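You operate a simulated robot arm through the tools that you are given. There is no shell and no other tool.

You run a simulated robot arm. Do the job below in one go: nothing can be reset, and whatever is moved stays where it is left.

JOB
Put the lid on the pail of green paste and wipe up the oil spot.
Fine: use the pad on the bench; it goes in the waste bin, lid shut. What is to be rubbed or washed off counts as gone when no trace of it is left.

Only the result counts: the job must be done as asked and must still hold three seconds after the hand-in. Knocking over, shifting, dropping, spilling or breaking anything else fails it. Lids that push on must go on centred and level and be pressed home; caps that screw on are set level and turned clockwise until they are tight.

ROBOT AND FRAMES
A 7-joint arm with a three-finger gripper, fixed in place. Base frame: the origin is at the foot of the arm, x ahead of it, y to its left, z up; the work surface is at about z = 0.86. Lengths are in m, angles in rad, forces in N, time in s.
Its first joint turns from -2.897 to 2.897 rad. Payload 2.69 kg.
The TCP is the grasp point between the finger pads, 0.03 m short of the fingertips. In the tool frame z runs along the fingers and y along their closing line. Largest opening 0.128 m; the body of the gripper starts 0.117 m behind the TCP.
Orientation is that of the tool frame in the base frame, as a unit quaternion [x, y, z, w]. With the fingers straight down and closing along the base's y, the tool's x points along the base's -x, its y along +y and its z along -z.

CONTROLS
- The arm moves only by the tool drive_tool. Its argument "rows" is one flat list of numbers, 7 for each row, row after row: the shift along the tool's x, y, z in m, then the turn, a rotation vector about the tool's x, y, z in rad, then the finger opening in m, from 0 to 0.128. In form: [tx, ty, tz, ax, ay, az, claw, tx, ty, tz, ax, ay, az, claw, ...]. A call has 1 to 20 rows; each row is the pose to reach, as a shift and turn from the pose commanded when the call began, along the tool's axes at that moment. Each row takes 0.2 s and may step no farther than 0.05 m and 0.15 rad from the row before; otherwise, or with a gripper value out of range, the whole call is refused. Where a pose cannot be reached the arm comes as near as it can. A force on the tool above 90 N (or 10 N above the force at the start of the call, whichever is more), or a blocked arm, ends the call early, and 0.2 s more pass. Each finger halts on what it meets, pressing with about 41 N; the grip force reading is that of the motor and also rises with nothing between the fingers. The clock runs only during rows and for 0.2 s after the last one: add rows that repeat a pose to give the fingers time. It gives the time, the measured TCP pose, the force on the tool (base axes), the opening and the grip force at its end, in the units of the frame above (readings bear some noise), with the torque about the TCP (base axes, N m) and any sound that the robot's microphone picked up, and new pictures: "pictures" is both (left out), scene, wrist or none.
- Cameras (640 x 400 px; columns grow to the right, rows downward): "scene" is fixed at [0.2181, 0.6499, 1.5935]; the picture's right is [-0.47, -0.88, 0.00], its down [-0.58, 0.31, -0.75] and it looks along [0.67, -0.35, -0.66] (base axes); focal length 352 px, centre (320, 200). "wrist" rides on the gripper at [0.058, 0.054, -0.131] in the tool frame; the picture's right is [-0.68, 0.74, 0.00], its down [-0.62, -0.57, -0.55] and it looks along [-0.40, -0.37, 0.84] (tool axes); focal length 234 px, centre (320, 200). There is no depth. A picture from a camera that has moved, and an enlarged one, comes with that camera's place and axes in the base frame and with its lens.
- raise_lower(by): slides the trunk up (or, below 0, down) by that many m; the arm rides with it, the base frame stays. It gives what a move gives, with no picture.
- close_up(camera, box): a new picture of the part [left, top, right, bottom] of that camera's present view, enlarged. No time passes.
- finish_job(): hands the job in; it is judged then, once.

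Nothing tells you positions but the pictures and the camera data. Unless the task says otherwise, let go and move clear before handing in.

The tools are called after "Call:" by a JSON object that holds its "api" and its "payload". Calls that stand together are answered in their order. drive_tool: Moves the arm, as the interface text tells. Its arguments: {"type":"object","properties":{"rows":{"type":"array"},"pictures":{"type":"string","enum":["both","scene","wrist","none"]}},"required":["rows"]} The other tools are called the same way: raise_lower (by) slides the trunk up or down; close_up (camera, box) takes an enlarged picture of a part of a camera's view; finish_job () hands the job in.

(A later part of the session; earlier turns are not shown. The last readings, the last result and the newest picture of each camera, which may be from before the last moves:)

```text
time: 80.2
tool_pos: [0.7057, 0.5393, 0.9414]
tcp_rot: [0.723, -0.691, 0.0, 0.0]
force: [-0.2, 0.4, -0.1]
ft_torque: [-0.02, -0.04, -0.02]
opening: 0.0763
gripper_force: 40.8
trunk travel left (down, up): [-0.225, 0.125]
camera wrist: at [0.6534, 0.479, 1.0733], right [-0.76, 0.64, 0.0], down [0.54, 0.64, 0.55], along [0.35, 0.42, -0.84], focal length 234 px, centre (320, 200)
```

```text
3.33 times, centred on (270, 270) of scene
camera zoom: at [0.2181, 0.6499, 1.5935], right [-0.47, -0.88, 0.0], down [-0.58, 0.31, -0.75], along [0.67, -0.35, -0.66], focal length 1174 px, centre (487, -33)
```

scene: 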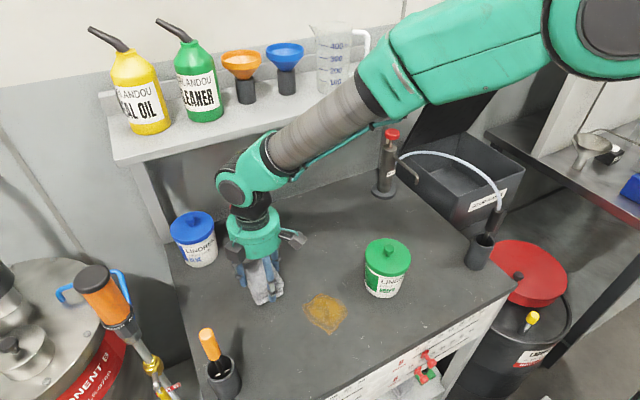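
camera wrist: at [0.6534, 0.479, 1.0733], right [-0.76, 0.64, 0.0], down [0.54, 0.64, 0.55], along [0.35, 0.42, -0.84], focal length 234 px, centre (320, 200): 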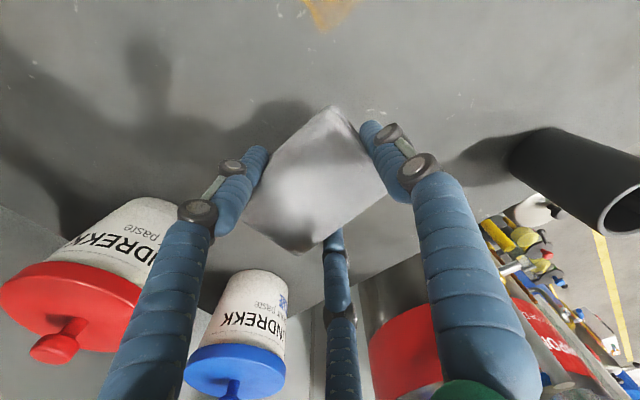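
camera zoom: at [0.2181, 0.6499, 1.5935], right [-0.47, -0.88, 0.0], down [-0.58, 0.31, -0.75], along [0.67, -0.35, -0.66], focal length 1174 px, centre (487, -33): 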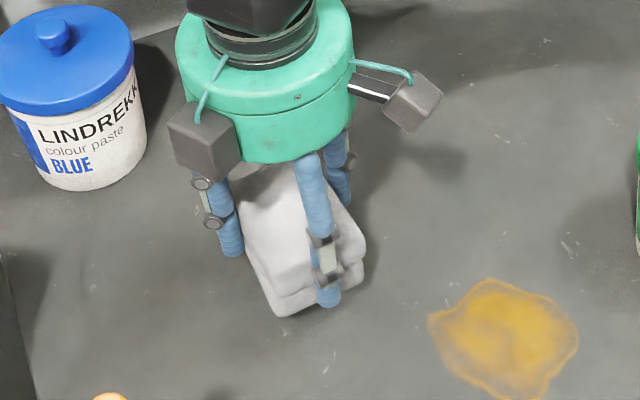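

The pad is held level. I'll carry it over the oil spot, staying low, and stop just above the bench.

Call:
{"api": "drive_tool", "payload": {"rows": [0.0236, 0.0284, 0.0, 0, 0, 0, 0.055, 0.0472, 0.0568, 0.0, 0, 0, 0, 0.055, 0.0707, 0.0852, 0.005, 0, 0, 0, 0.055, 0.0943, 0.1136, 0.012, 0, 0, 0, 0.055, 0.0943, 0.1136, 0.025, 0, 0, 0, 0.055, 0.0943, 0.1136, 0.03, 0, 0, 0, 0.055, 0.0943, 0.1136, 0.03, 0, 0, 0, 0.055]}}

Call:
{"api": "close_up", "payload": {"camera": "scene", "box": [260, 230, 420, 370]}}

```text
time: 81.8
tool_pos: [0.5969, 0.4395, 0.9121]
tcp_rot: [0.722, -0.692, -0.001, 0.001]
force: [1.3, 0.6, -0.2]
ft_torque: [-0.01, 0.02, -0.03]
opening: 0.0762
gripper_force: 40.5
trunk travel left (down, up): [-0.225, 0.125]
camera wrist: at [0.545, 0.3795, 1.0429], right [-0.77, 0.64, 0.0], down [0.54, 0.64, 0.55], along [0.35, 0.42, -0.84], focal length 234 px, centre (320, 200)
```

scene: 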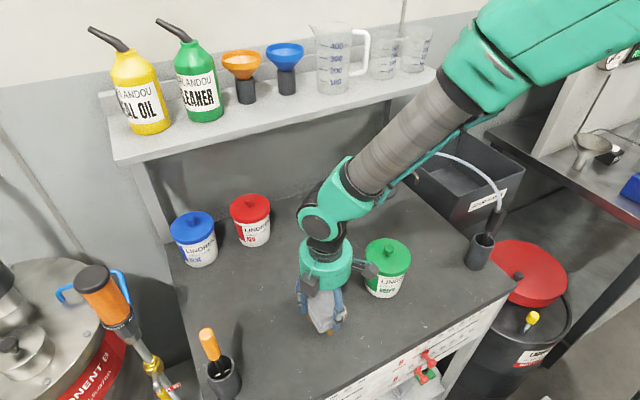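
wrist: 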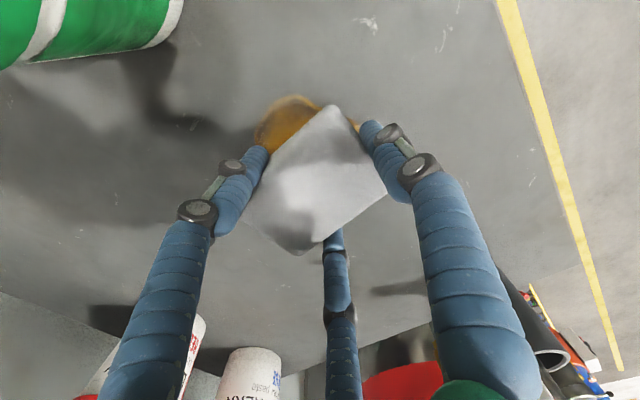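

```text
2.86 times, centred on (340, 300) of scene
camera zoom: at [0.2181, 0.6499, 1.5935], right [-0.47, -0.88, 0.0], down [-0.58, 0.31, -0.75], along [0.67, -0.35, -0.66], focal length 1007 px, centre (263, -86)
```

zoom: 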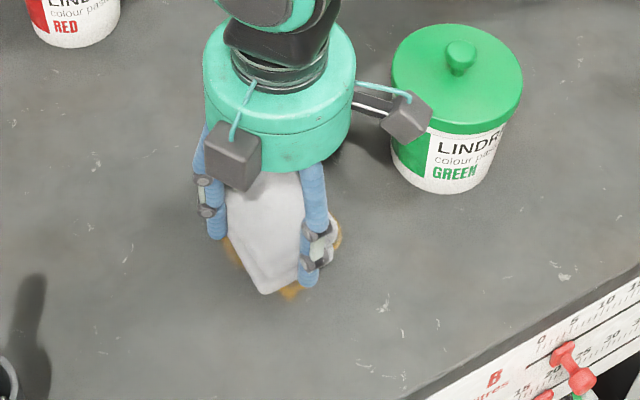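

Call:
{"api": "drive_tool", "payload": {"rows": [0, 0, 0.006, 0, 0, 0, 0.055, 0, 0, 0.0105, 0, 0, 0, 0.055, 0, 0, 0.0105, 0, 0, 0, 0.055], "pictures": "none"}}

```text
time: 82.6
tool_pos: [0.5953, 0.4403, 0.9022]
tcp_rot: [0.722, -0.691, 0.0, -0.001]
force: [-0.8, 0.0, 13.3]
ft_torque: [-0.07, 0.07, -0.02]
opening: 0.0763
gripper_force: 41.3
trunk travel left (down, up): [-0.225, 0.125]
```

The pad is down with about 13 N. Now I'll wipe over the whole spot in a raster.

Call:
{"api": "drive_tool", "payload": {"rows": [0.02, 0.0009, 0.0105, 0, 0, 0, 0.055, 0.04, 0.0018, 0.0105, 0, 0, 0, 0.055, 0.01, 0.0005, 0.0105, 0, 0, 0, 0.055, -0.02, -0.0009, 0.0105, 0, 0, 0, 0.055, -0.035, -0.0016, 0.0105, 0, 0, 0, 0.055, -0.0341, -0.0216, 0.0105, 0, 0, 0, 0.055, -0.0041, -0.0202, 0.0105, 0, 0, 0, 0.055, 0.0259, -0.0189, 0.0105, 0, 0, 0, 0.055, 0.0409, -0.0182, 0.0105, 0, 0, 0, 0.055, 0.0418, -0.0382, 0.0105, 0, 0, 0, 0.055, 0.0118, -0.0395, 0.0105, 0, 0, 0, 0.055, -0.0182, -0.0409, 0.0105, 0, 0, 0, 0.055, -0.0332, -0.0416, 0.0105, 0, 0, 0, 0.055, -0.0345, -0.0116, 0.0105, 0, 0, 0, 0.055, -0.0359, 0.0184, 0.0105, 0, 0, 0, 0.055, -0.0059, 0.0198, 0.0105, 0, 0, 0, 0.055, 0.0241, 0.0211, 0.0105, 0, 0, 0, 0.055, 0.0391, 0.0218, 0.0105, 0, 0, 0, 0.055, 0.0382, 0.0418, 0.0105, 0, 0, 0, 0.055, 0.0082, 0.0405, 0.0105, 0, 0, 0, 0.055]}}

Call:
{"api": "close_up", "payload": {"camera": "scene", "box": [260, 230, 420, 370]}}

```text
time: 86.8
tool_pos: [0.5561, 0.4322, 0.8916]
tcp_rot: [0.723, -0.691, 0.0, 0.0]
force: [-0.7, -0.4, 0.0]
ft_torque: [0.05, 0.02, 0.02]
opening: 0.0767
gripper_force: 15.8
trunk travel left (down, up): [-0.225, 0.125]
camera wrist: at [0.5045, 0.3711, 1.0234], right [-0.76, 0.64, 0.0], down [0.54, 0.64, 0.55], along [0.35, 0.42, -0.84], focal length 234 px, centre (320, 200)
```

scene: 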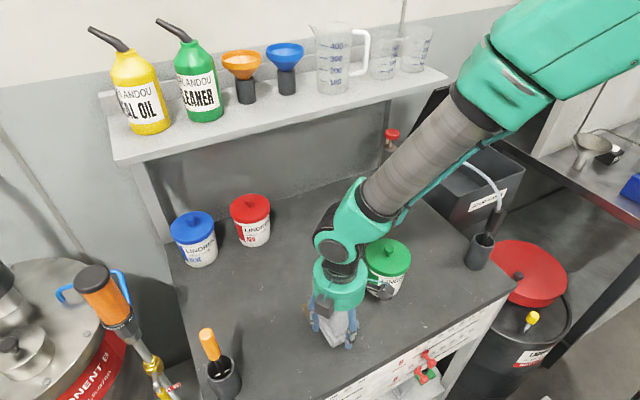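
wrist: 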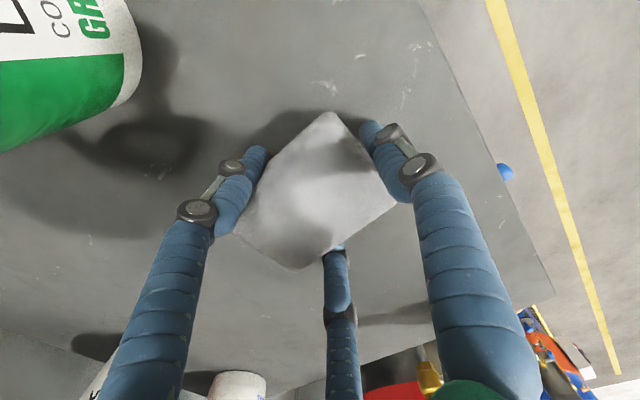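

```text
2.86 times, centred on (340, 300) of scene
camera zoom: at [0.2181, 0.6499, 1.5935], right [-0.47, -0.88, 0.0], down [-0.58, 0.31, -0.75], along [0.67, -0.35, -0.66], focal length 1007 px, centre (263, -86)
```

zoom: 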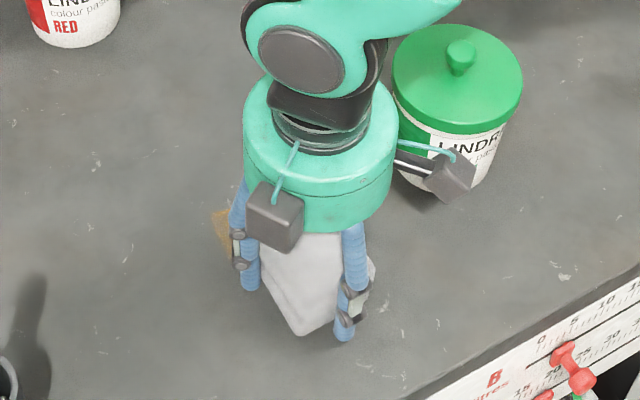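

My down-offset was added twice, so the fingers slid about 1 cm down over the pad; nothing was hurt. I'll open slightly, rise 1 cm, and re-grip the pad at its proper height.

Call:
{"api": "drive_tool", "payload": {"rows": [0, 0, 0, 0, 0, 0, 0.085, 0, 0, -0.005, 0, 0, 0, 0.09, 0, 0, -0.0205, 0, 0, 0, 0.09, 0, 0, -0.0205, 0, 0, 0, 0.08, 0, 0, -0.0205, 0, 0, 0, 0.07, 0, 0, -0.0205, 0, 0, 0, 0.06, 0, 0, -0.0205, 0, 0, 0, 0.06]}}

Call:
{"api": "close_up", "payload": {"camera": "scene", "box": [260, 230, 420, 370]}}

Call:
{"api": "close_up", "payload": {"camera": "wrist", "box": [180, 60, 460, 260]}}

```text
time: 88.4
tool_pos: [0.5535, 0.4299, 0.9106]
tcp_rot: [0.722, -0.692, 0.0, -0.001]
force: [0.9, -0.4, -0.2]
ft_torque: [0.03, -0.01, 0.04]
opening: 0.0771
gripper_force: 12.6
trunk travel left (down, up): [-0.225, 0.125]
camera wrist: at [0.5035, 0.3705, 1.042], right [-0.76, 0.64, 0.0], down [0.54, 0.64, 0.55], along [0.35, 0.42, -0.84], focal length 234 px, centre (320, 200)
```

scene: 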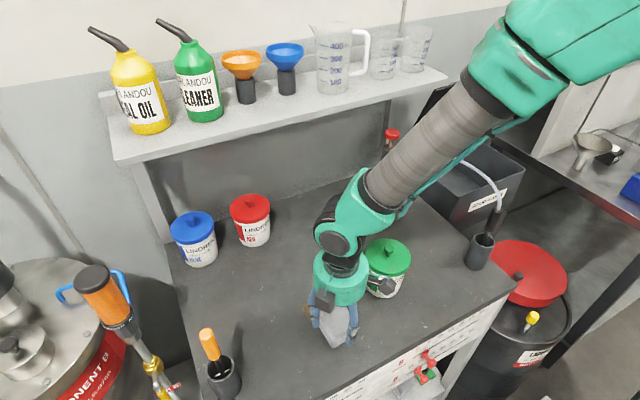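
wrist: 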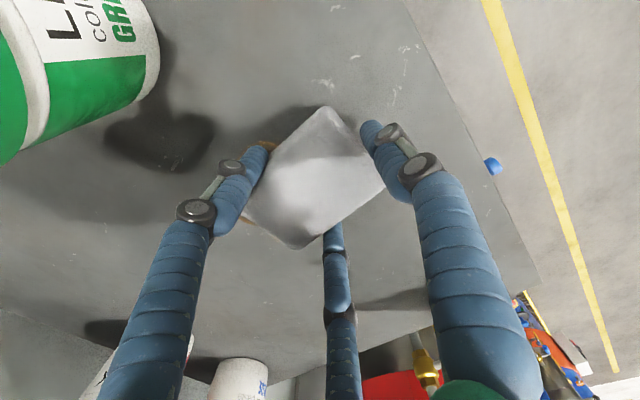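

```text
2.86 times, centred on (340, 300) of scene
camera zoom: at [0.2181, 0.6499, 1.5935], right [-0.47, -0.88, 0.0], down [-0.58, 0.31, -0.75], along [0.67, -0.35, -0.66], focal length 1007 px, centre (263, -86)
```

zoom: 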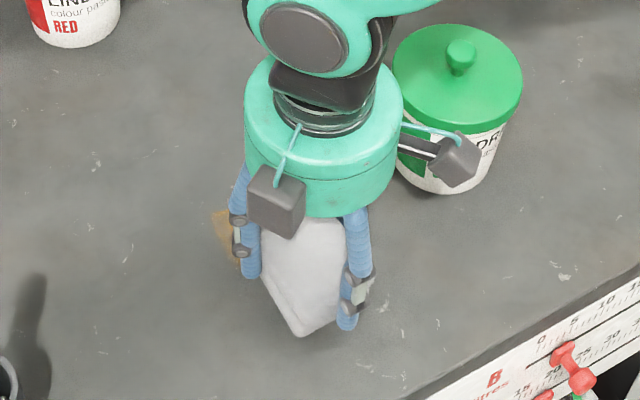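

```text
2.00 times, centred on (320, 160) of wrist
camera zoom: at [0.5035, 0.3705, 1.042], right [-0.76, 0.64, 0.0], down [0.54, 0.64, 0.55], along [0.35, 0.42, -0.84], focal length 468 px, centre (320, 280)
```

zoom: 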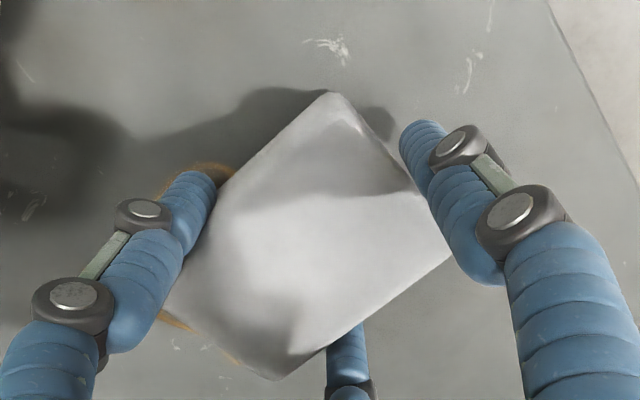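

Call:
{"api": "drive_tool", "payload": {"rows": [0, 0, 0, 0, 0, 0, 0.09, 0, 0, 0.008, 0, 0, 0, 0.09, 0, 0, 0.008, 0, 0, 0, 0.08, 0, 0, 0.008, 0, 0, 0, 0.065, 0, 0, 0.008, 0, 0, 0, 0.05, 0, 0, 0.008, 0, 0, 0, 0.05, 0, 0, 0.008, 0, 0, 0, 0.05], "pictures": "none"}}

```text
time: 90.0
tool_pos: [0.5553, 0.4313, 0.903]
tcp_rot: [0.723, -0.691, 0.0, 0.0]
force: [1.4, -1.0, 4.1]
ft_torque: [-0.01, -0.09, -0.02]
opening: 0.0766
gripper_force: 20.0
trunk travel left (down, up): [-0.225, 0.125]
```

Call:
{"api": "drive_tool", "payload": {"rows": [0, 0, 0, 0, 0, 0, 0.03, 0, 0, 0, 0, 0, 0, 0.03, 0, 0, 0, 0, 0, 0, 0.03], "pictures": "wrist"}}

Call:
{"api": "close_up", "payload": {"camera": "wrist", "box": [180, 60, 460, 260]}}

```text
time: 90.8
tool_pos: [0.5555, 0.431, 0.9025]
tcp_rot: [0.722, -0.692, -0.001, 0.001]
force: [2.0, 1.2, 4.9]
ft_torque: [0.03, -0.17, -0.02]
opening: 0.0764
gripper_force: 34.6
trunk travel left (down, up): [-0.225, 0.125]
camera wrist: at [0.5035, 0.3701, 1.0342], right [-0.77, 0.64, 0.0], down [0.54, 0.64, 0.55], along [0.35, 0.42, -0.84], focal length 234 px, centre (320, 200)
```

wrist: 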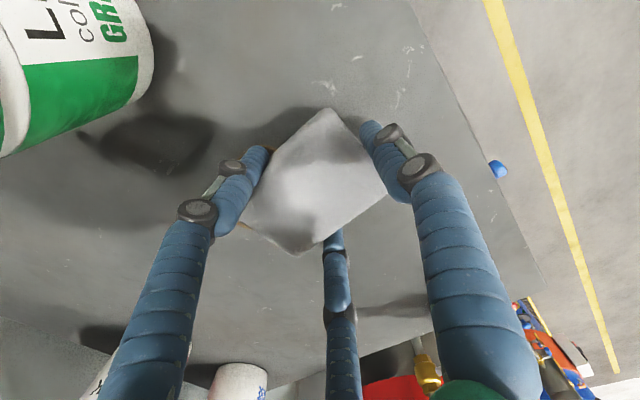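

```text
2.00 times, centred on (320, 160) of wrist
camera zoom: at [0.5035, 0.3701, 1.0342], right [-0.77, 0.64, 0.0], down [0.54, 0.64, 0.55], along [0.35, 0.42, -0.84], focal length 468 px, centre (320, 280)
```

zoom: 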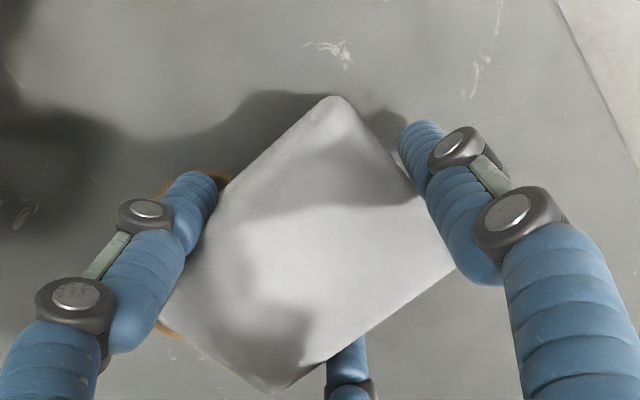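

The grip is firm again, and only thin traces remain at the spot's edges, around (0.578, 0.39) and (0.647, 0.43). I'll wipe again with wider coverage.

Call:
{"api": "drive_tool", "payload": {"rows": [0.0132, -0.0044, 0.0007, 0, 0, 0, 0.0, 0.0285, -0.0087, 0.0007, 0, 0, 0, 0.0, 0.0294, -0.0287, 0.0007, 0, 0, 0, 0.0, 0.0303, -0.0487, 0.0007, 0, 0, 0, 0.0, 0.0312, -0.0687, 0.0007, 0, 0, 0, 0.0, 0.0239, -0.084, 0.0007, 0, 0, 0, 0.0, 0.0039, -0.0849, 0.0007, 0, 0, 0, 0.0, -0.0161, -0.0858, 0.0007, 0, 0, 0, 0.0, -0.0314, -0.0815, 0.0007, 0, 0, 0, 0.0, -0.0325, -0.0566, 0.0007, 0, 0, 0, 0.0, -0.0336, -0.0316, 0.0007, 0, 0, 0, 0.0, -0.0348, -0.0066, 0.0007, 0, 0, 0, 0.0, -0.0307, 0.0136, 0.0007, 0, 0, 0, 0.0, -0.0057, 0.0148, 0.0007, 0, 0, 0, 0.0, 0.01, 0.0005, 0.0007, 0, 0, 0, 0.0, 0.0111, -0.0245, 0.0007, 0, 0, 0, 0.0, 0.0123, -0.0495, 0.0007, 0, 0, 0, 0.0, 0.0134, -0.0744, 0.0007, 0, 0, 0, 0.0, -0.0086, -0.0754, 0.0007, 0, 0, 0, 0.0, -0.0097, -0.0505, 0.0007, 0, 0, 0, 0.0]}}

Call:
{"api": "close_up", "payload": {"camera": "scene", "box": [260, 230, 420, 370]}}

Call:
{"api": "close_up", "payload": {"camera": "wrist", "box": [180, 60, 460, 260]}}

```text
time: 95.0
tool_pos: [0.6033, 0.4433, 0.9018]
tcp_rot: [0.722, -0.692, 0.001, 0.001]
force: [-6.3, 0.3, 14.0]
ft_torque: [0.12, -0.23, -0.03]
opening: 0.076
gripper_force: 41.0
trunk travel left (down, up): [-0.225, 0.125]
camera wrist: at [0.5532, 0.3831, 1.0335], right [-0.77, 0.64, 0.0], down [0.54, 0.64, 0.55], along [0.35, 0.42, -0.84], focal length 234 px, centre (320, 200)
```

scene: 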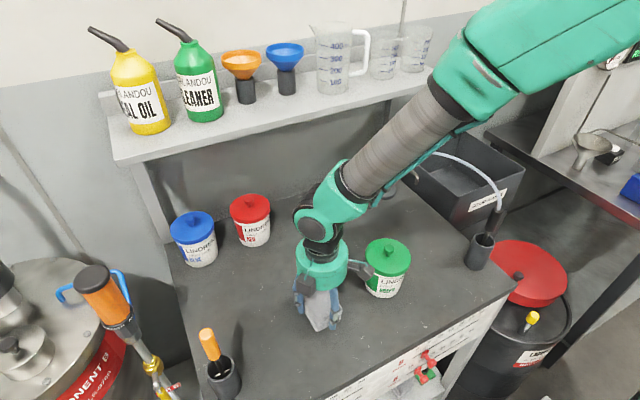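
wrist: 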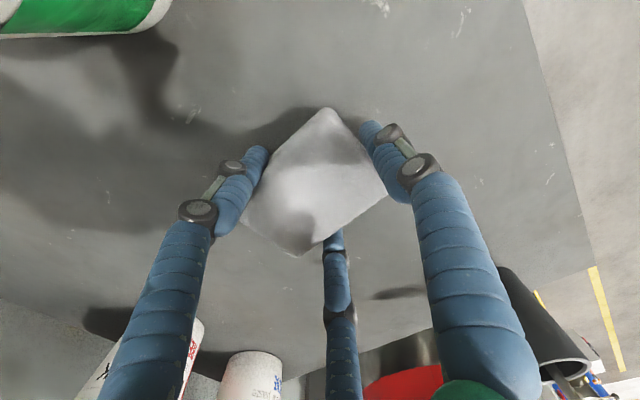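

```text
2.86 times, centred on (340, 300) of scene
camera zoom: at [0.2181, 0.6499, 1.5935], right [-0.47, -0.88, 0.0], down [-0.58, 0.31, -0.75], along [0.67, -0.35, -0.66], focal length 1007 px, centre (263, -86)
```

zoom: 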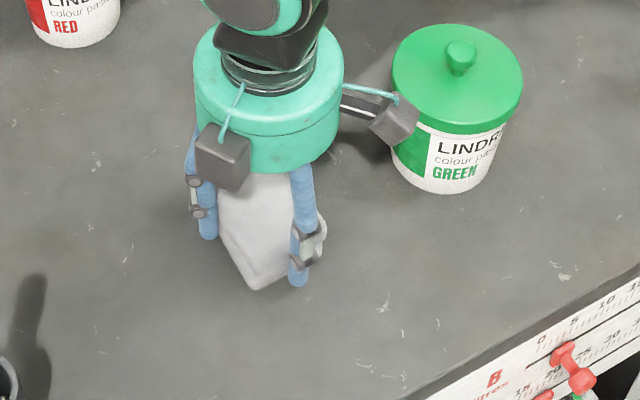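

```text
2.00 times, centred on (320, 160) of wrist
camera zoom: at [0.5532, 0.3831, 1.0335], right [-0.77, 0.64, 0.0], down [0.54, 0.64, 0.55], along [0.35, 0.42, -0.84], focal length 468 px, centre (320, 280)
```

zoom: 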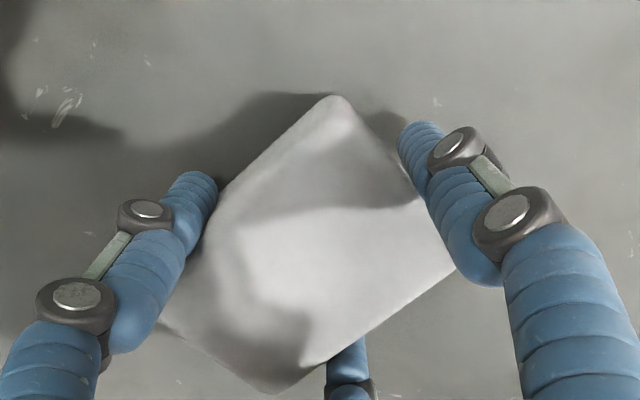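

I see no traces around the pad. I'll lift it, move it aside, and inspect the whole area where the spot was.

Call:
{"api": "drive_tool", "payload": {"rows": [0, 0, -0.02, 0, 0, 0, 0.0, 0, 0, -0.05, 0, 0, 0, 0.0, -0.02, -0.01, -0.08, 0, 0, 0, 0.0, -0.06, -0.02, -0.09, 0, 0, 0, 0.0, -0.1, -0.03, -0.1, 0, 0, 0, 0.0, -0.13, -0.03, -0.1, 0, 0, 0, 0.0, -0.13, -0.03, -0.1, 0, 0, 0, 0.0]}}

Call:
{"api": "close_up", "payload": {"camera": "scene", "box": [280, 260, 380, 350]}}

Call:
{"api": "close_up", "payload": {"camera": "scene", "box": [230, 220, 430, 380]}}

```text
time: 96.6
tool_pos: [0.63, 0.5757, 1.0025]
tcp_rot: [0.722, -0.692, 0.0, 0.0]
force: [0.3, 0.1, 0.1]
ft_torque: [-0.03, 0.0, 0.02]
opening: 0.0758
gripper_force: 41.3
trunk travel left (down, up): [-0.225, 0.125]
camera wrist: at [0.5784, 0.5155, 1.1339], right [-0.76, 0.64, 0.0], down [0.54, 0.64, 0.55], along [0.35, 0.42, -0.84], focal length 234 px, centre (320, 200)
```

scene: 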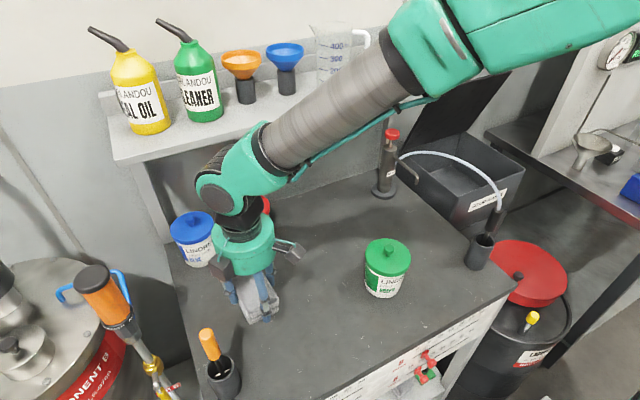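
wrist: 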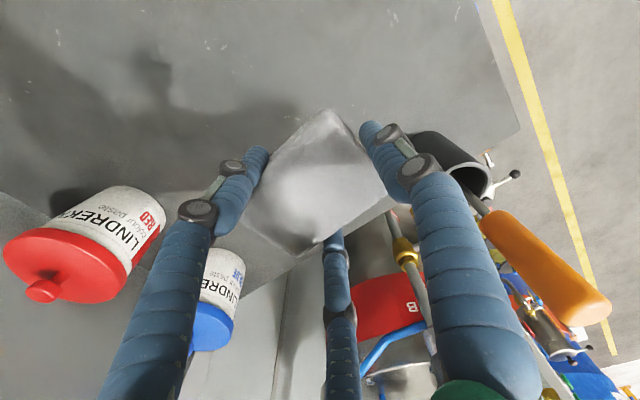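

```text
4.44 times, centred on (330, 305) of scene
camera zoom: at [0.2181, 0.6499, 1.5935], right [-0.47, -0.88, 0.0], down [-0.58, 0.31, -0.75], along [0.67, -0.35, -0.66], focal length 1566 px, centre (276, -267)
```

zoom: 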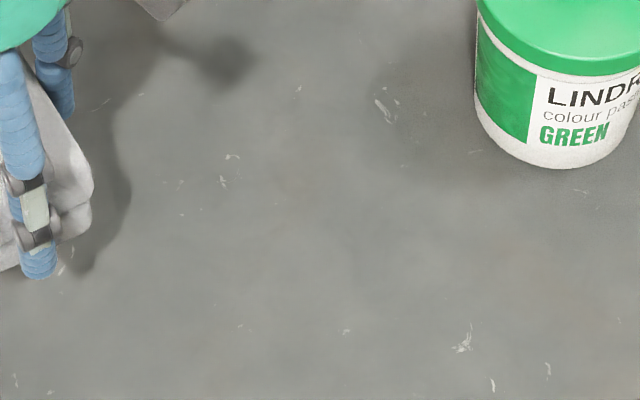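

```text
2.50 times, centred on (330, 300) of scene
camera zoom: at [0.2181, 0.6499, 1.5935], right [-0.47, -0.88, 0.0], down [-0.58, 0.31, -0.75], along [0.67, -0.35, -0.66], focal length 881 px, centre (295, -50)
```

zoom: 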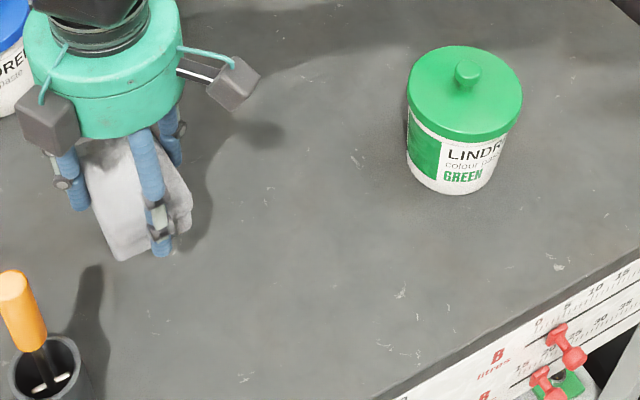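

The spot looks gone in the scene view. Before throwing the pad away, I'll check the area closely with the wrist camera.

Call:
{"api": "drive_tool", "payload": {"rows": [0.02, -0.004, -0.02, 0, 0, 0, 0.0, 0.045, -0.01, -0.045, 0, 0, 0, 0.0, 0.0768, -0.0166, -0.067, 0, 0, 0, 0.0, 0.0768, -0.0166, -0.067, 0, 0, 0, 0.0], "pictures": "wrist"}}

Call:
{"api": "close_up", "payload": {"camera": "wrist", "box": [230, 0, 410, 110]}}

Call:
{"api": "close_up", "payload": {"camera": "wrist", "box": [120, 0, 300, 110]}}

```text
time: 97.6
tool_pos: [0.6478, 0.4976, 1.0677]
tcp_rot: [0.722, -0.692, 0.0, 0.0]
force: [0.3, -0.1, -0.2]
ft_torque: [0.05, 0.04, 0.06]
opening: 0.0759
gripper_force: 40.8
trunk travel left (down, up): [-0.225, 0.125]
camera wrist: at [0.5969, 0.4371, 1.1995], right [-0.76, 0.64, 0.0], down [0.54, 0.64, 0.55], along [0.35, 0.42, -0.84], focal length 234 px, centre (320, 200)
```

wrist: 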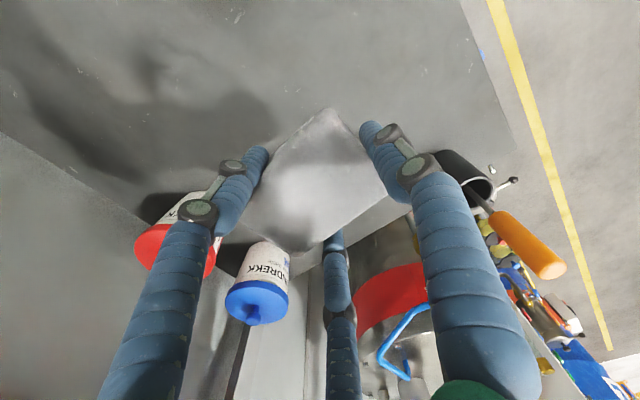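

```text
3.56 times, centred on (320, 55) of wrist
camera zoom: at [0.5969, 0.4371, 1.1995], right [-0.76, 0.64, 0.0], down [0.54, 0.64, 0.55], along [0.35, 0.42, -0.84], focal length 833 px, centre (320, 716)
```

zoom: 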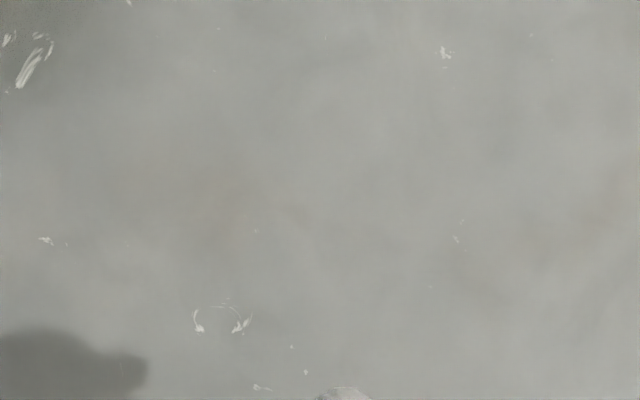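

```text
3.56 times, centred on (210, 55) of wrist
camera zoom: at [0.5969, 0.4371, 1.1995], right [-0.76, 0.64, 0.0], down [0.54, 0.64, 0.55], along [0.35, 0.42, -0.84], focal length 833 px, centre (711, 716)
```

zoom: 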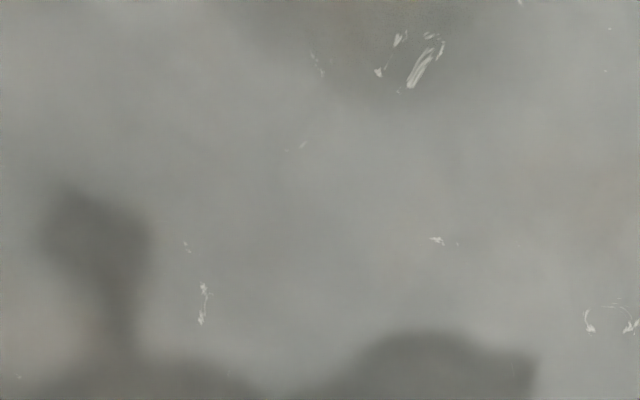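

It looks clean at close range. As I still hold the pad, I'll do one more thorough pass over the area to be sure that nothing faint is left.

Call:
{"api": "drive_tool", "payload": {"rows": [0.02, 0.0185, 0.03, 0, 0, 0, 0.0, 0.04, 0.037, 0.06, 0, 0, 0, 0.0, 0.0601, 0.0555, 0.09, 0, 0, 0, 0.0, 0.0601, 0.0555, 0.125, 0, 0, 0, 0.0, 0.0601, 0.0555, 0.155, 0, 0, 0, 0.0, 0.0601, 0.0555, 0.166, 0, 0, 0, 0.0, 0.0601, 0.0555, 0.166, 0, 0, 0, 0.0], "pictures": "none"}}

```text
time: 99.2
tool_pos: [0.5981, 0.4367, 0.9028]
tcp_rot: [0.723, -0.691, -0.001, 0.0]
force: [-0.4, -0.1, -0.3]
ft_torque: [-0.07, 0.0, 0.01]
opening: 0.0762
gripper_force: 40.9
trunk travel left (down, up): [-0.225, 0.125]
```

Call:
{"api": "drive_tool", "payload": {"rows": [0, 0, 0.0018, 0, 0, 0, 0.0, 0.0141, 0.0207, 0.0018, 0, 0, 0, 0.0, 0.0284, 0.0363, 0.0018, 0, 0, 0, 0.0, 0.0345, 0.0116, 0.0018, 0, 0, 0, 0.0, 0.0357, -0.0134, 0.0018, 0, 0, 0, 0.0, 0.0316, -0.0336, 0.0018, 0, 0, 0, 0.0, 0.012, -0.0445, 0.0018, 0, 0, 0, 0.0, -0.013, -0.0457, 0.0018, 0, 0, 0, 0.0, -0.0304, -0.0364, 0.0018, 0, 0, 0, 0.0, -0.0345, -0.0116, 0.0018, 0, 0, 0, 0.0, -0.0357, 0.0134, 0.0018, 0, 0, 0, 0.0, -0.0318, 0.0386, 0.0018, 0, 0, 0, 0.0, -0.007, 0.0448, 0.0018, 0, 0, 0, 0.0, 0.0162, 0.0408, 0.0018, 0, 0, 0, 0.0, 0.0173, 0.0158, 0.0018, 0, 0, 0, 0.0, 0.0185, -0.0092, 0.0018, 0, 0, 0, 0.0, 0.0166, -0.0343, 0.0018, 0, 0, 0, 0.0, -0.0084, -0.0355, 0.0018, 0, 0, 0, 0.0, -0.0145, -0.0107, 0.0018, 0, 0, 0, 0.0, -0.0127, 0.0145, 0.0018, 0, 0, 0, 0.0], "pictures": "none"}}

```text
time: 103.4
tool_pos: [0.5805, 0.4478, 0.9004]
tcp_rot: [0.723, -0.691, 0.0, 0.0]
force: [1.1, 1.5, 19.3]
ft_torque: [0.31, -0.68, 0.03]
opening: 0.0761
gripper_force: 40.9
trunk travel left (down, up): [-0.225, 0.125]
```

Call:
{"api": "drive_tool", "payload": {"rows": [0, 0, -0.045, 0, 0, 0, 0.0, 0, 0, -0.09, 0, 0, 0, 0.0, 0, 0, -0.138, 0, 0, 0, 0.0, 0, 0, -0.186, 0, 0, 0, 0.0, 0.02, 0, -0.226, 0, 0, 0, 0.0, 0.05, 0.0005, -0.264, 0, 0, 0, 0.0, 0.09, 0.001, -0.292, 0, 0, 0, 0.0, 0.13, 0.002, -0.318, 0, 0, 0, 0.0, 0.174, 0.0026, -0.34, 0, 0, 0, 0.0, 0.221, 0.0033, -0.35, 0, 0, 0, 0.0, 0.269, 0.004, -0.35, 0, 0, 0, 0.0, 0.317, 0.005, -0.35, 0, 0, 0, 0.0, 0.365, 0.0057, -0.35, 0, 0, 0, 0.0, 0.413, 0.0065, -0.35, 0, 0, 0, 0.0, 0.461, 0.007, -0.35, 0, 0, 0, 0.0, 0.509, 0.0078, -0.35, 0, 0, 0, 0.0, 0.557, 0.0085, -0.35, 0, 0, 0, 0.0, 0.605, 0.009, -0.35, 0, 0, 0, 0.0, 0.653, 0.0096, -0.35, 0, 0, 0, 0.0, 0.653, 0.0096, -0.35, 0, 0, 0, 0.0]}}

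Call:
{"api": "close_up", "payload": {"camera": "scene", "box": [270, 260, 380, 360]}}

Call:
{"api": "close_up", "payload": {"camera": "scene", "box": [360, 235, 420, 285]}}

```text
time: 107.6
tool_pos: [0.601, -0.2084, 1.2512]
tcp_rot: [0.722, -0.692, 0.0, 0.0]
force: [0.0, -0.8, 0.7]
ft_torque: [0.05, -0.01, 0.04]
opening: 0.0759
gripper_force: 40.7
trunk travel left (down, up): [-0.225, 0.125]
camera wrist: at [0.5491, -0.2676, 1.3823], right [-0.77, 0.64, 0.0], down [0.54, 0.64, 0.55], along [0.35, 0.42, -0.84], focal length 234 px, centre (320, 200)
```

scene: 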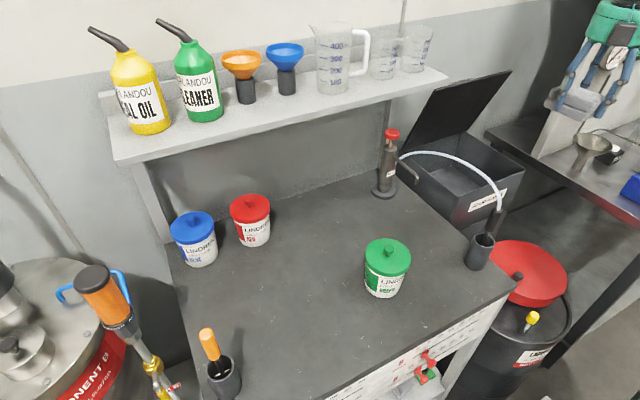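
wrist: 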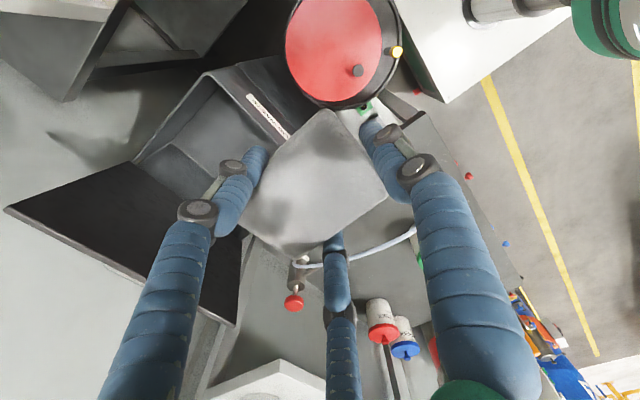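

```text
4.00 times, centred on (325, 310) of scene
camera zoom: at [0.2181, 0.6499, 1.5935], right [-0.47, -0.88, 0.0], down [-0.58, 0.31, -0.75], along [0.67, -0.35, -0.66], focal length 1409 px, centre (300, -240)
```

zoom: 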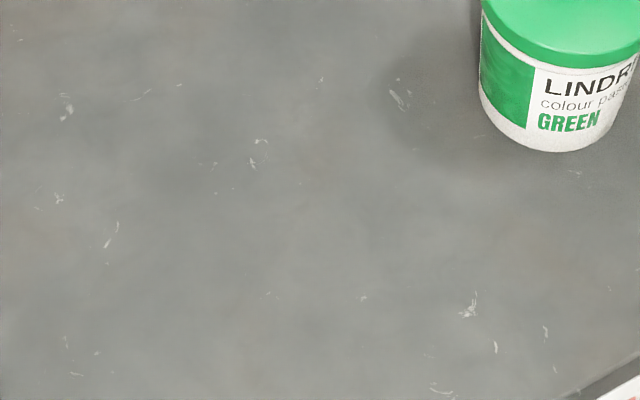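

```text
8.00 times, centred on (390, 260) of scene
camera zoom: at [0.2181, 0.6499, 1.5935], right [-0.47, -0.88, 0.0], down [-0.58, 0.31, -0.75], along [0.67, -0.35, -0.66], focal length 2819 px, centre (-240, -280)
```

zoom: 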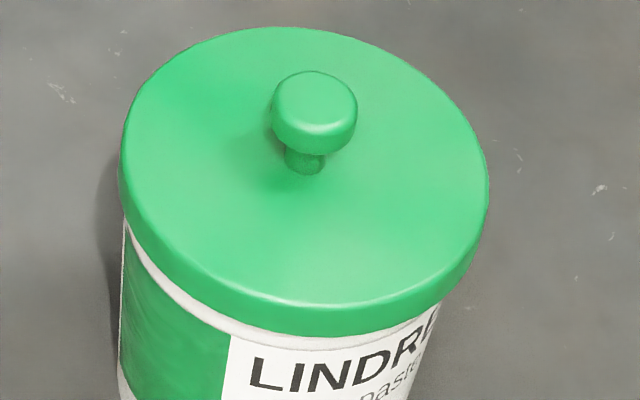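

The bench is clean and the lid is still centred. Now I'll take the pad over the open bin and lower it toward the opening.

Call:
{"api": "drive_tool", "payload": {"rows": [0.0022, -0.04, 0.0, 0, 0, 0, 0.0, 0.0044, -0.08, 0.01, 0, 0, 0, 0.0, 0.0067, -0.12, 0.02, 0, 0, 0, 0.0, 0.0089, -0.16, 0.03, 0, 0, 0, 0.0, 0.0111, -0.1988, 0.05, 0, 0, 0, 0.0, 0.0111, -0.1988, 0.095, 0, 0, 0, 0.0, 0.0111, -0.1988, 0.14, 0, 0, 0, 0.0, 0.0111, -0.1988, 0.185, 0, 0, 0, 0.0, 0.0111, -0.1988, 0.23, 0, 0, 0, 0.0, 0.0111, -0.1988, 0.27, 0, 0, 0, 0.0, 0.0111, -0.1988, 0.27, 0, 0, 0, 0.0]}}

Call:
{"api": "close_up", "payload": {"camera": "scene", "box": [390, 60, 560, 230]}}

```text
time: 110.0
tool_pos: [0.8006, -0.2076, 0.9807]
tcp_rot: [0.722, -0.692, -0.001, 0.0]
force: [0.3, 0.3, -0.6]
ft_torque: [0.05, 0.05, -0.02]
opening: 0.076
gripper_force: 41.2
trunk travel left (down, up): [-0.225, 0.125]
camera wrist: at [0.7496, -0.2689, 1.1117], right [-0.76, 0.64, 0.0], down [0.54, 0.64, 0.55], along [0.35, 0.42, -0.84], focal length 234 px, centre (320, 200)
```

scene: 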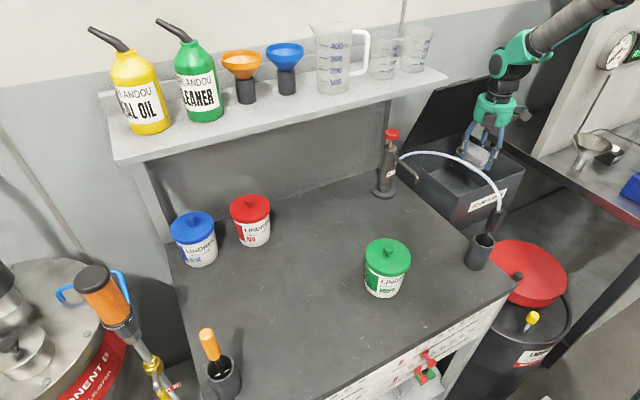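
wrist: 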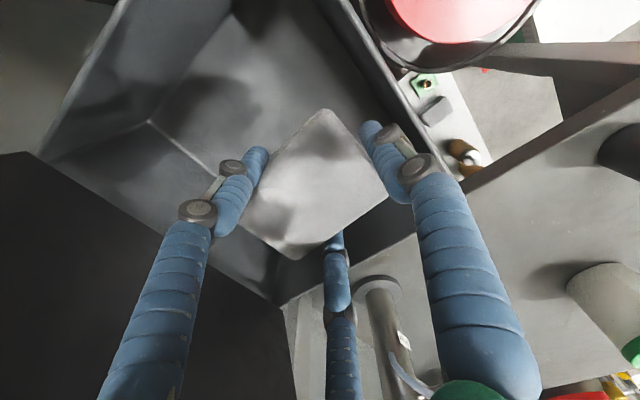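

```text
2.35 times, centred on (475, 145) of scene
camera zoom: at [0.2181, 0.6499, 1.5935], right [-0.47, -0.88, 0.0], down [-0.58, 0.31, -0.75], along [0.67, -0.35, -0.66], focal length 829 px, centre (-45, 329)
```

zoom: 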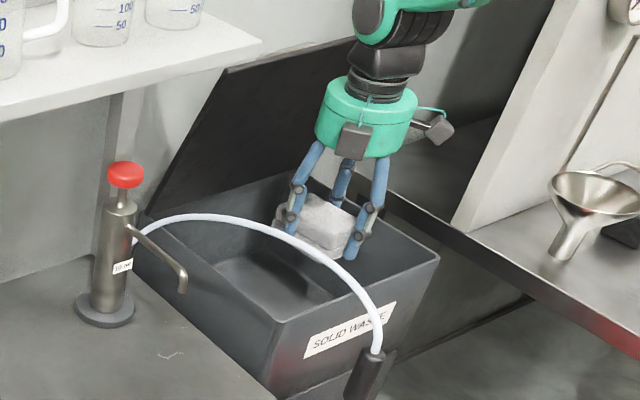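

The pad is inside the bin opening. The bin floor seems to be at about z=0.80, so I'll lower almost to it and release gently.

Call:
{"api": "drive_tool", "payload": {"rows": [0, 0, 0.04, 0, 0, 0, 0.0, 0, 0, 0.08, 0, 0, 0, 0.0, 0, 0, 0.11, 0, 0, 0, 0.0, 0, 0, 0.118, 0, 0, 0, 0.0, 0, 0, 0.118, 0, 0, 0, 0.0]}}

Call:
{"api": "close_up", "payload": {"camera": "scene", "box": [390, 60, 560, 230]}}

```text
time: 111.2
tool_pos: [0.8001, -0.209, 0.8643]
tcp_rot: [0.722, -0.692, 0.0, -0.001]
force: [0.4, 0.6, -1.4]
ft_torque: [0.03, 0.02, -0.01]
opening: 0.0758
gripper_force: 40.9
trunk travel left (down, up): [-0.225, 0.125]
camera wrist: at [0.7483, -0.2708, 0.995], right [-0.77, 0.64, 0.0], down [0.54, 0.64, 0.55], along [0.35, 0.42, -0.84], focal length 234 px, centre (320, 200)
```

scene: 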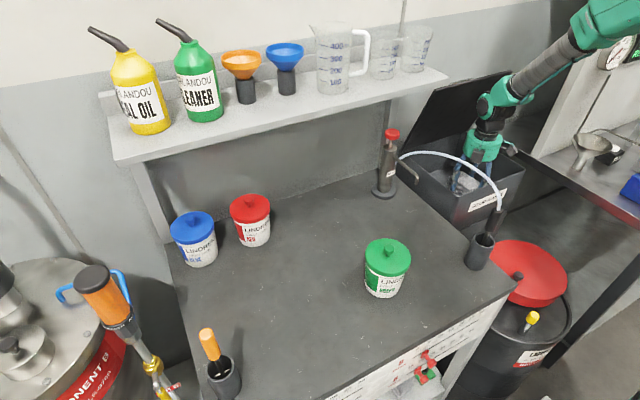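
wrist: 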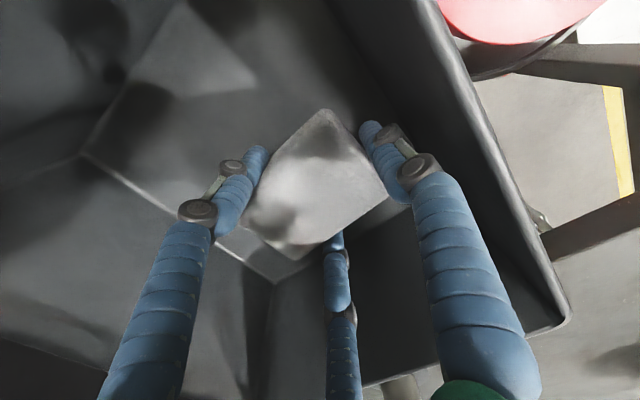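

```text
2.35 times, centred on (475, 145) of scene
camera zoom: at [0.2181, 0.6499, 1.5935], right [-0.47, -0.88, 0.0], down [-0.58, 0.31, -0.75], along [0.67, -0.35, -0.66], focal length 829 px, centre (-45, 329)
```

zoom: 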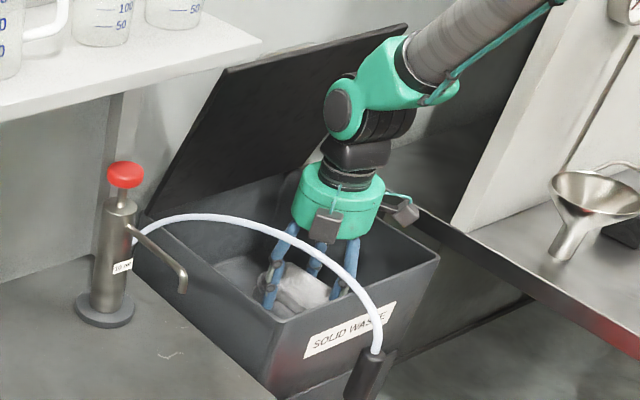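

Call:
{"api": "drive_tool", "payload": {"rows": [0, 0, 0.02, 0, 0, 0, 0.0, 0, 0, 0.035, 0, 0, 0, 0.0, 0, 0, 0.035, 0, 0, 0, 0.0], "pictures": "none"}}

```text
time: 112.0
tool_pos: [0.7999, -0.21, 0.8286]
tcp_rot: [0.723, -0.691, 0.0, 0.0]
force: [-0.6, 0.3, -0.9]
ft_torque: [-0.02, 0.03, 0.05]
opening: 0.0756
gripper_force: 41.0
trunk travel left (down, up): [-0.225, 0.125]
```

Call:
{"api": "drive_tool", "payload": {"rows": [0, 0, 0.012, 0, 0, 0, 0.0, 0, 0, 0.012, 0, 0, 0, 0.08, 0, 0, 0.012, 0, 0, 0, 0.095, 0, 0, 0.012, 0, 0, 0, 0.1, 0, 0, 0.012, 0, 0, 0, 0.1]}}

Call:
{"api": "close_up", "payload": {"camera": "scene", "box": [390, 60, 560, 230]}}

```text
time: 113.2
tool_pos: [0.7999, -0.2082, 0.8162]
tcp_rot: [0.722, -0.691, 0.0, 0.001]
force: [0.7, 0.5, -1.0]
ft_torque: [0.0, 0.01, -0.01]
opening: 0.1
gripper_force: 0.1
trunk travel left (down, up): [-0.225, 0.125]
camera wrist: at [0.7489, -0.2692, 0.9475], right [-0.77, 0.64, 0.0], down [0.54, 0.64, 0.55], along [0.35, 0.42, -0.84], focal length 234 px, centre (320, 200)
```

scene: 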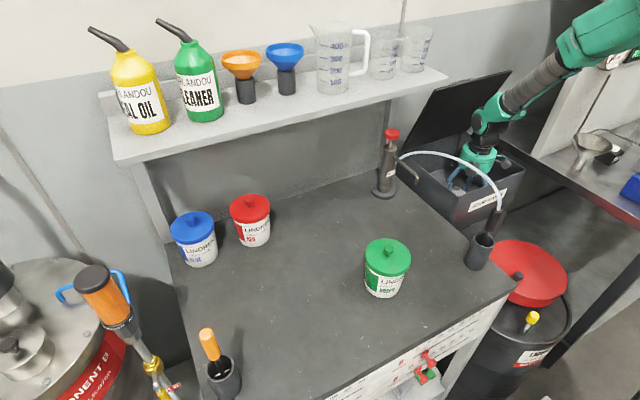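
wrist: 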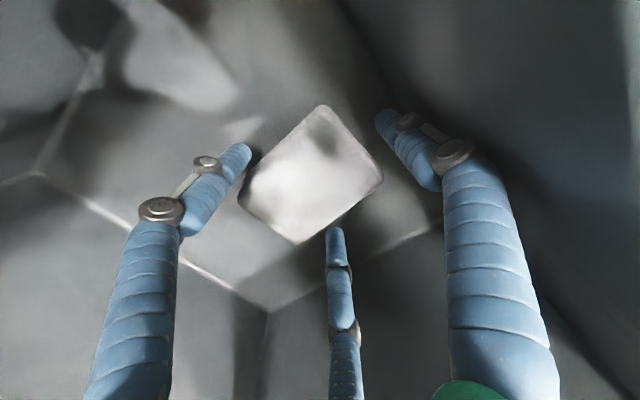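

```text
2.35 times, centred on (475, 145) of scene
camera zoom: at [0.2181, 0.6499, 1.5935], right [-0.47, -0.88, 0.0], down [-0.58, 0.31, -0.75], along [0.67, -0.35, -0.66], focal length 829 px, centre (-45, 329)
```

zoom: 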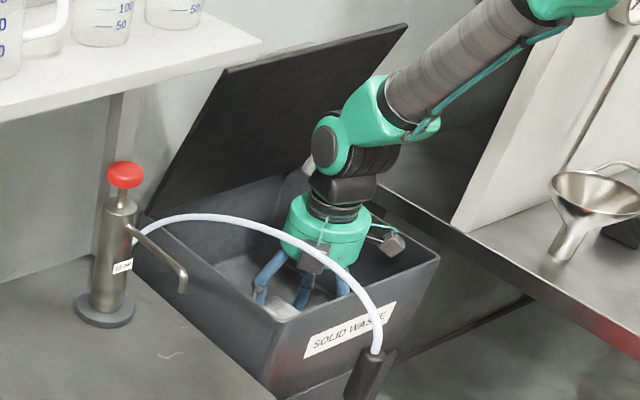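

The pad lies on the bin floor, released. I'll rise straight out the way I came in.

Call:
{"api": "drive_tool", "payload": {"rows": [0, 0, -0.04, 0, 0, 0, 0.1, 0, 0, -0.085, 0, 0, 0, 0.1, 0, 0, -0.13, 0, 0, 0, 0.1, 0, 0, -0.175, 0, 0, 0, 0.08, 0, 0, -0.22, 0, 0, 0, 0.04, 0, 0, -0.265, 0, 0, 0, 0.0, 0, 0, -0.31, 0, 0, 0, 0.0, 0, 0, -0.355, 0, 0, 0, 0.0, 0, 0, -0.4, 0, 0, 0, 0.0, 0, 0, -0.44, 0, 0, 0, 0.0, 0, 0, -0.44, 0, 0, 0, 0.0]}}

Call:
{"api": "close_up", "payload": {"camera": "scene", "box": [390, 60, 560, 230]}}

```text
time: 115.6
tool_pos: [0.799, -0.2094, 1.2572]
tcp_rot: [0.723, -0.691, 0.001, 0.0]
force: [-0.5, -0.9, 0.4]
ft_torque: [-0.01, -0.07, -0.01]
opening: 0.0023
gripper_force: 30.9
trunk travel left (down, up): [-0.225, 0.125]
camera wrist: at [0.7472, -0.2697, 1.3893], right [-0.77, 0.64, 0.0], down [0.54, 0.64, 0.55], along [0.35, 0.42, -0.84], focal length 234 px, centre (320, 200)
```

scene: 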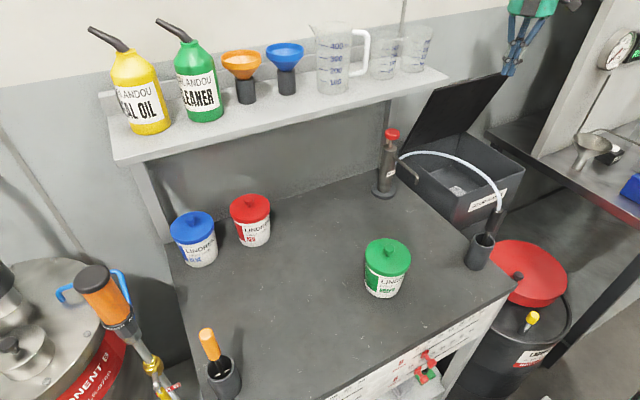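
wrist: 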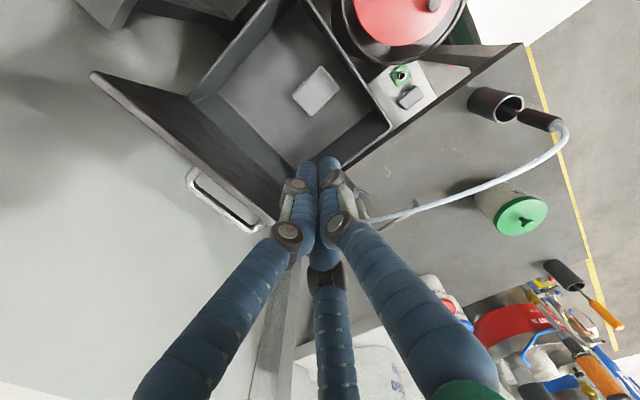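

```text
2.35 times, centred on (475, 145) of scene
camera zoom: at [0.2181, 0.6499, 1.5935], right [-0.47, -0.88, 0.0], down [-0.58, 0.31, -0.75], along [0.67, -0.35, -0.66], focal length 829 px, centre (-45, 329)
```

zoom: 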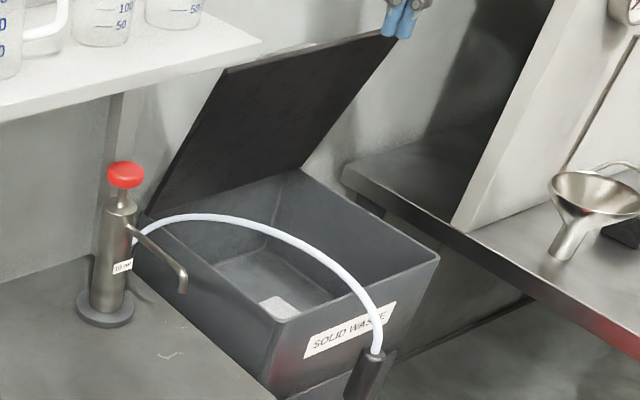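

The pad lies flat in the bin. To close the lid, which leans at about 67°, I'll straddle its upper edge with the fingers wide open and pull it forward. First I'll move above it.

Call:
{"api": "drive_tool", "payload": {"rows": [0, 0, -0.045, 0, 0, 0, 0.05, 0.005, -0.033, -0.045, 0, 0, 0, 0.1, 0.01, -0.067, -0.045, 0, 0, 0, 0.128, 0.0152, -0.1004, -0.045, 0, 0, 0, 0.128, 0.0152, -0.1004, -0.045, 0, 0, 0, 0.128]}}

Call:
{"api": "close_up", "payload": {"camera": "scene", "box": [390, 0, 570, 170]}}

```text
time: 116.8
tool_pos: [0.9018, -0.2212, 1.3016]
tcp_rot: [0.722, -0.692, -0.001, 0.0]
force: [0.6, 0.1, -1.5]
ft_torque: [0.01, 0.09, 0.03]
opening: 0.1283
gripper_force: 0.1
trunk travel left (down, up): [-0.225, 0.125]
camera wrist: at [0.8507, -0.2807, 1.432], right [-0.77, 0.64, 0.0], down [0.54, 0.64, 0.55], along [0.35, 0.42, -0.84], focal length 234 px, centre (320, 200)
```

scene: 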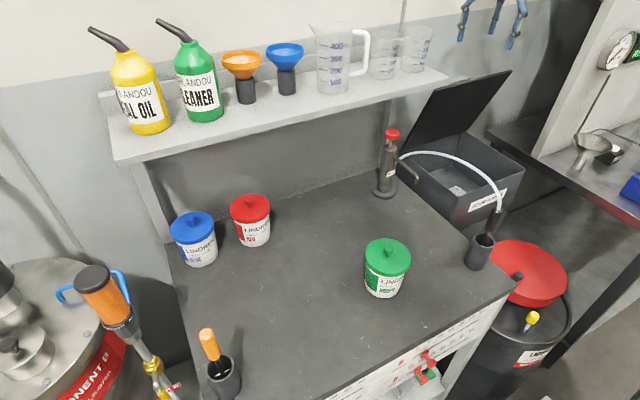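
wrist: 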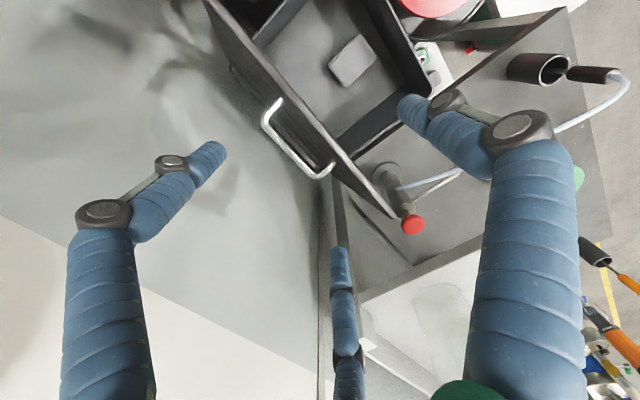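

```text
2.35 times, centred on (480, 85) of scene
camera zoom: at [0.2181, 0.6499, 1.5935], right [-0.47, -0.88, 0.0], down [-0.58, 0.31, -0.75], along [0.67, -0.35, -0.66], focal length 829 px, centre (-56, 471)
```

zoom: 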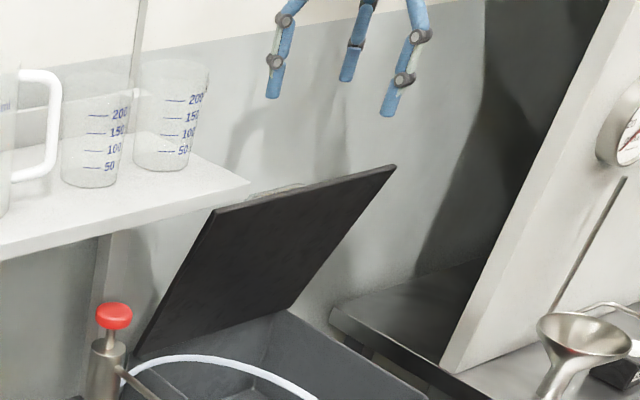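

Call:
{"api": "close_up", "payload": {"camera": "wrist", "box": [190, 40, 430, 220]}}

```text
2.22 times, centred on (310, 130) of wrist
camera zoom: at [0.8507, -0.2807, 1.432], right [-0.77, 0.64, 0.0], down [0.54, 0.64, 0.55], along [0.35, 0.42, -0.84], focal length 520 px, centre (342, 356)
```

zoom: 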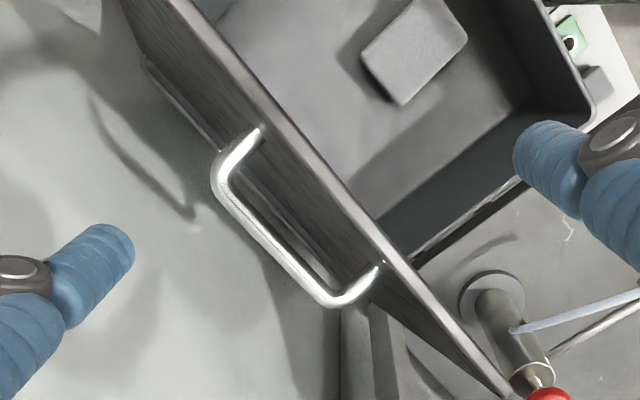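

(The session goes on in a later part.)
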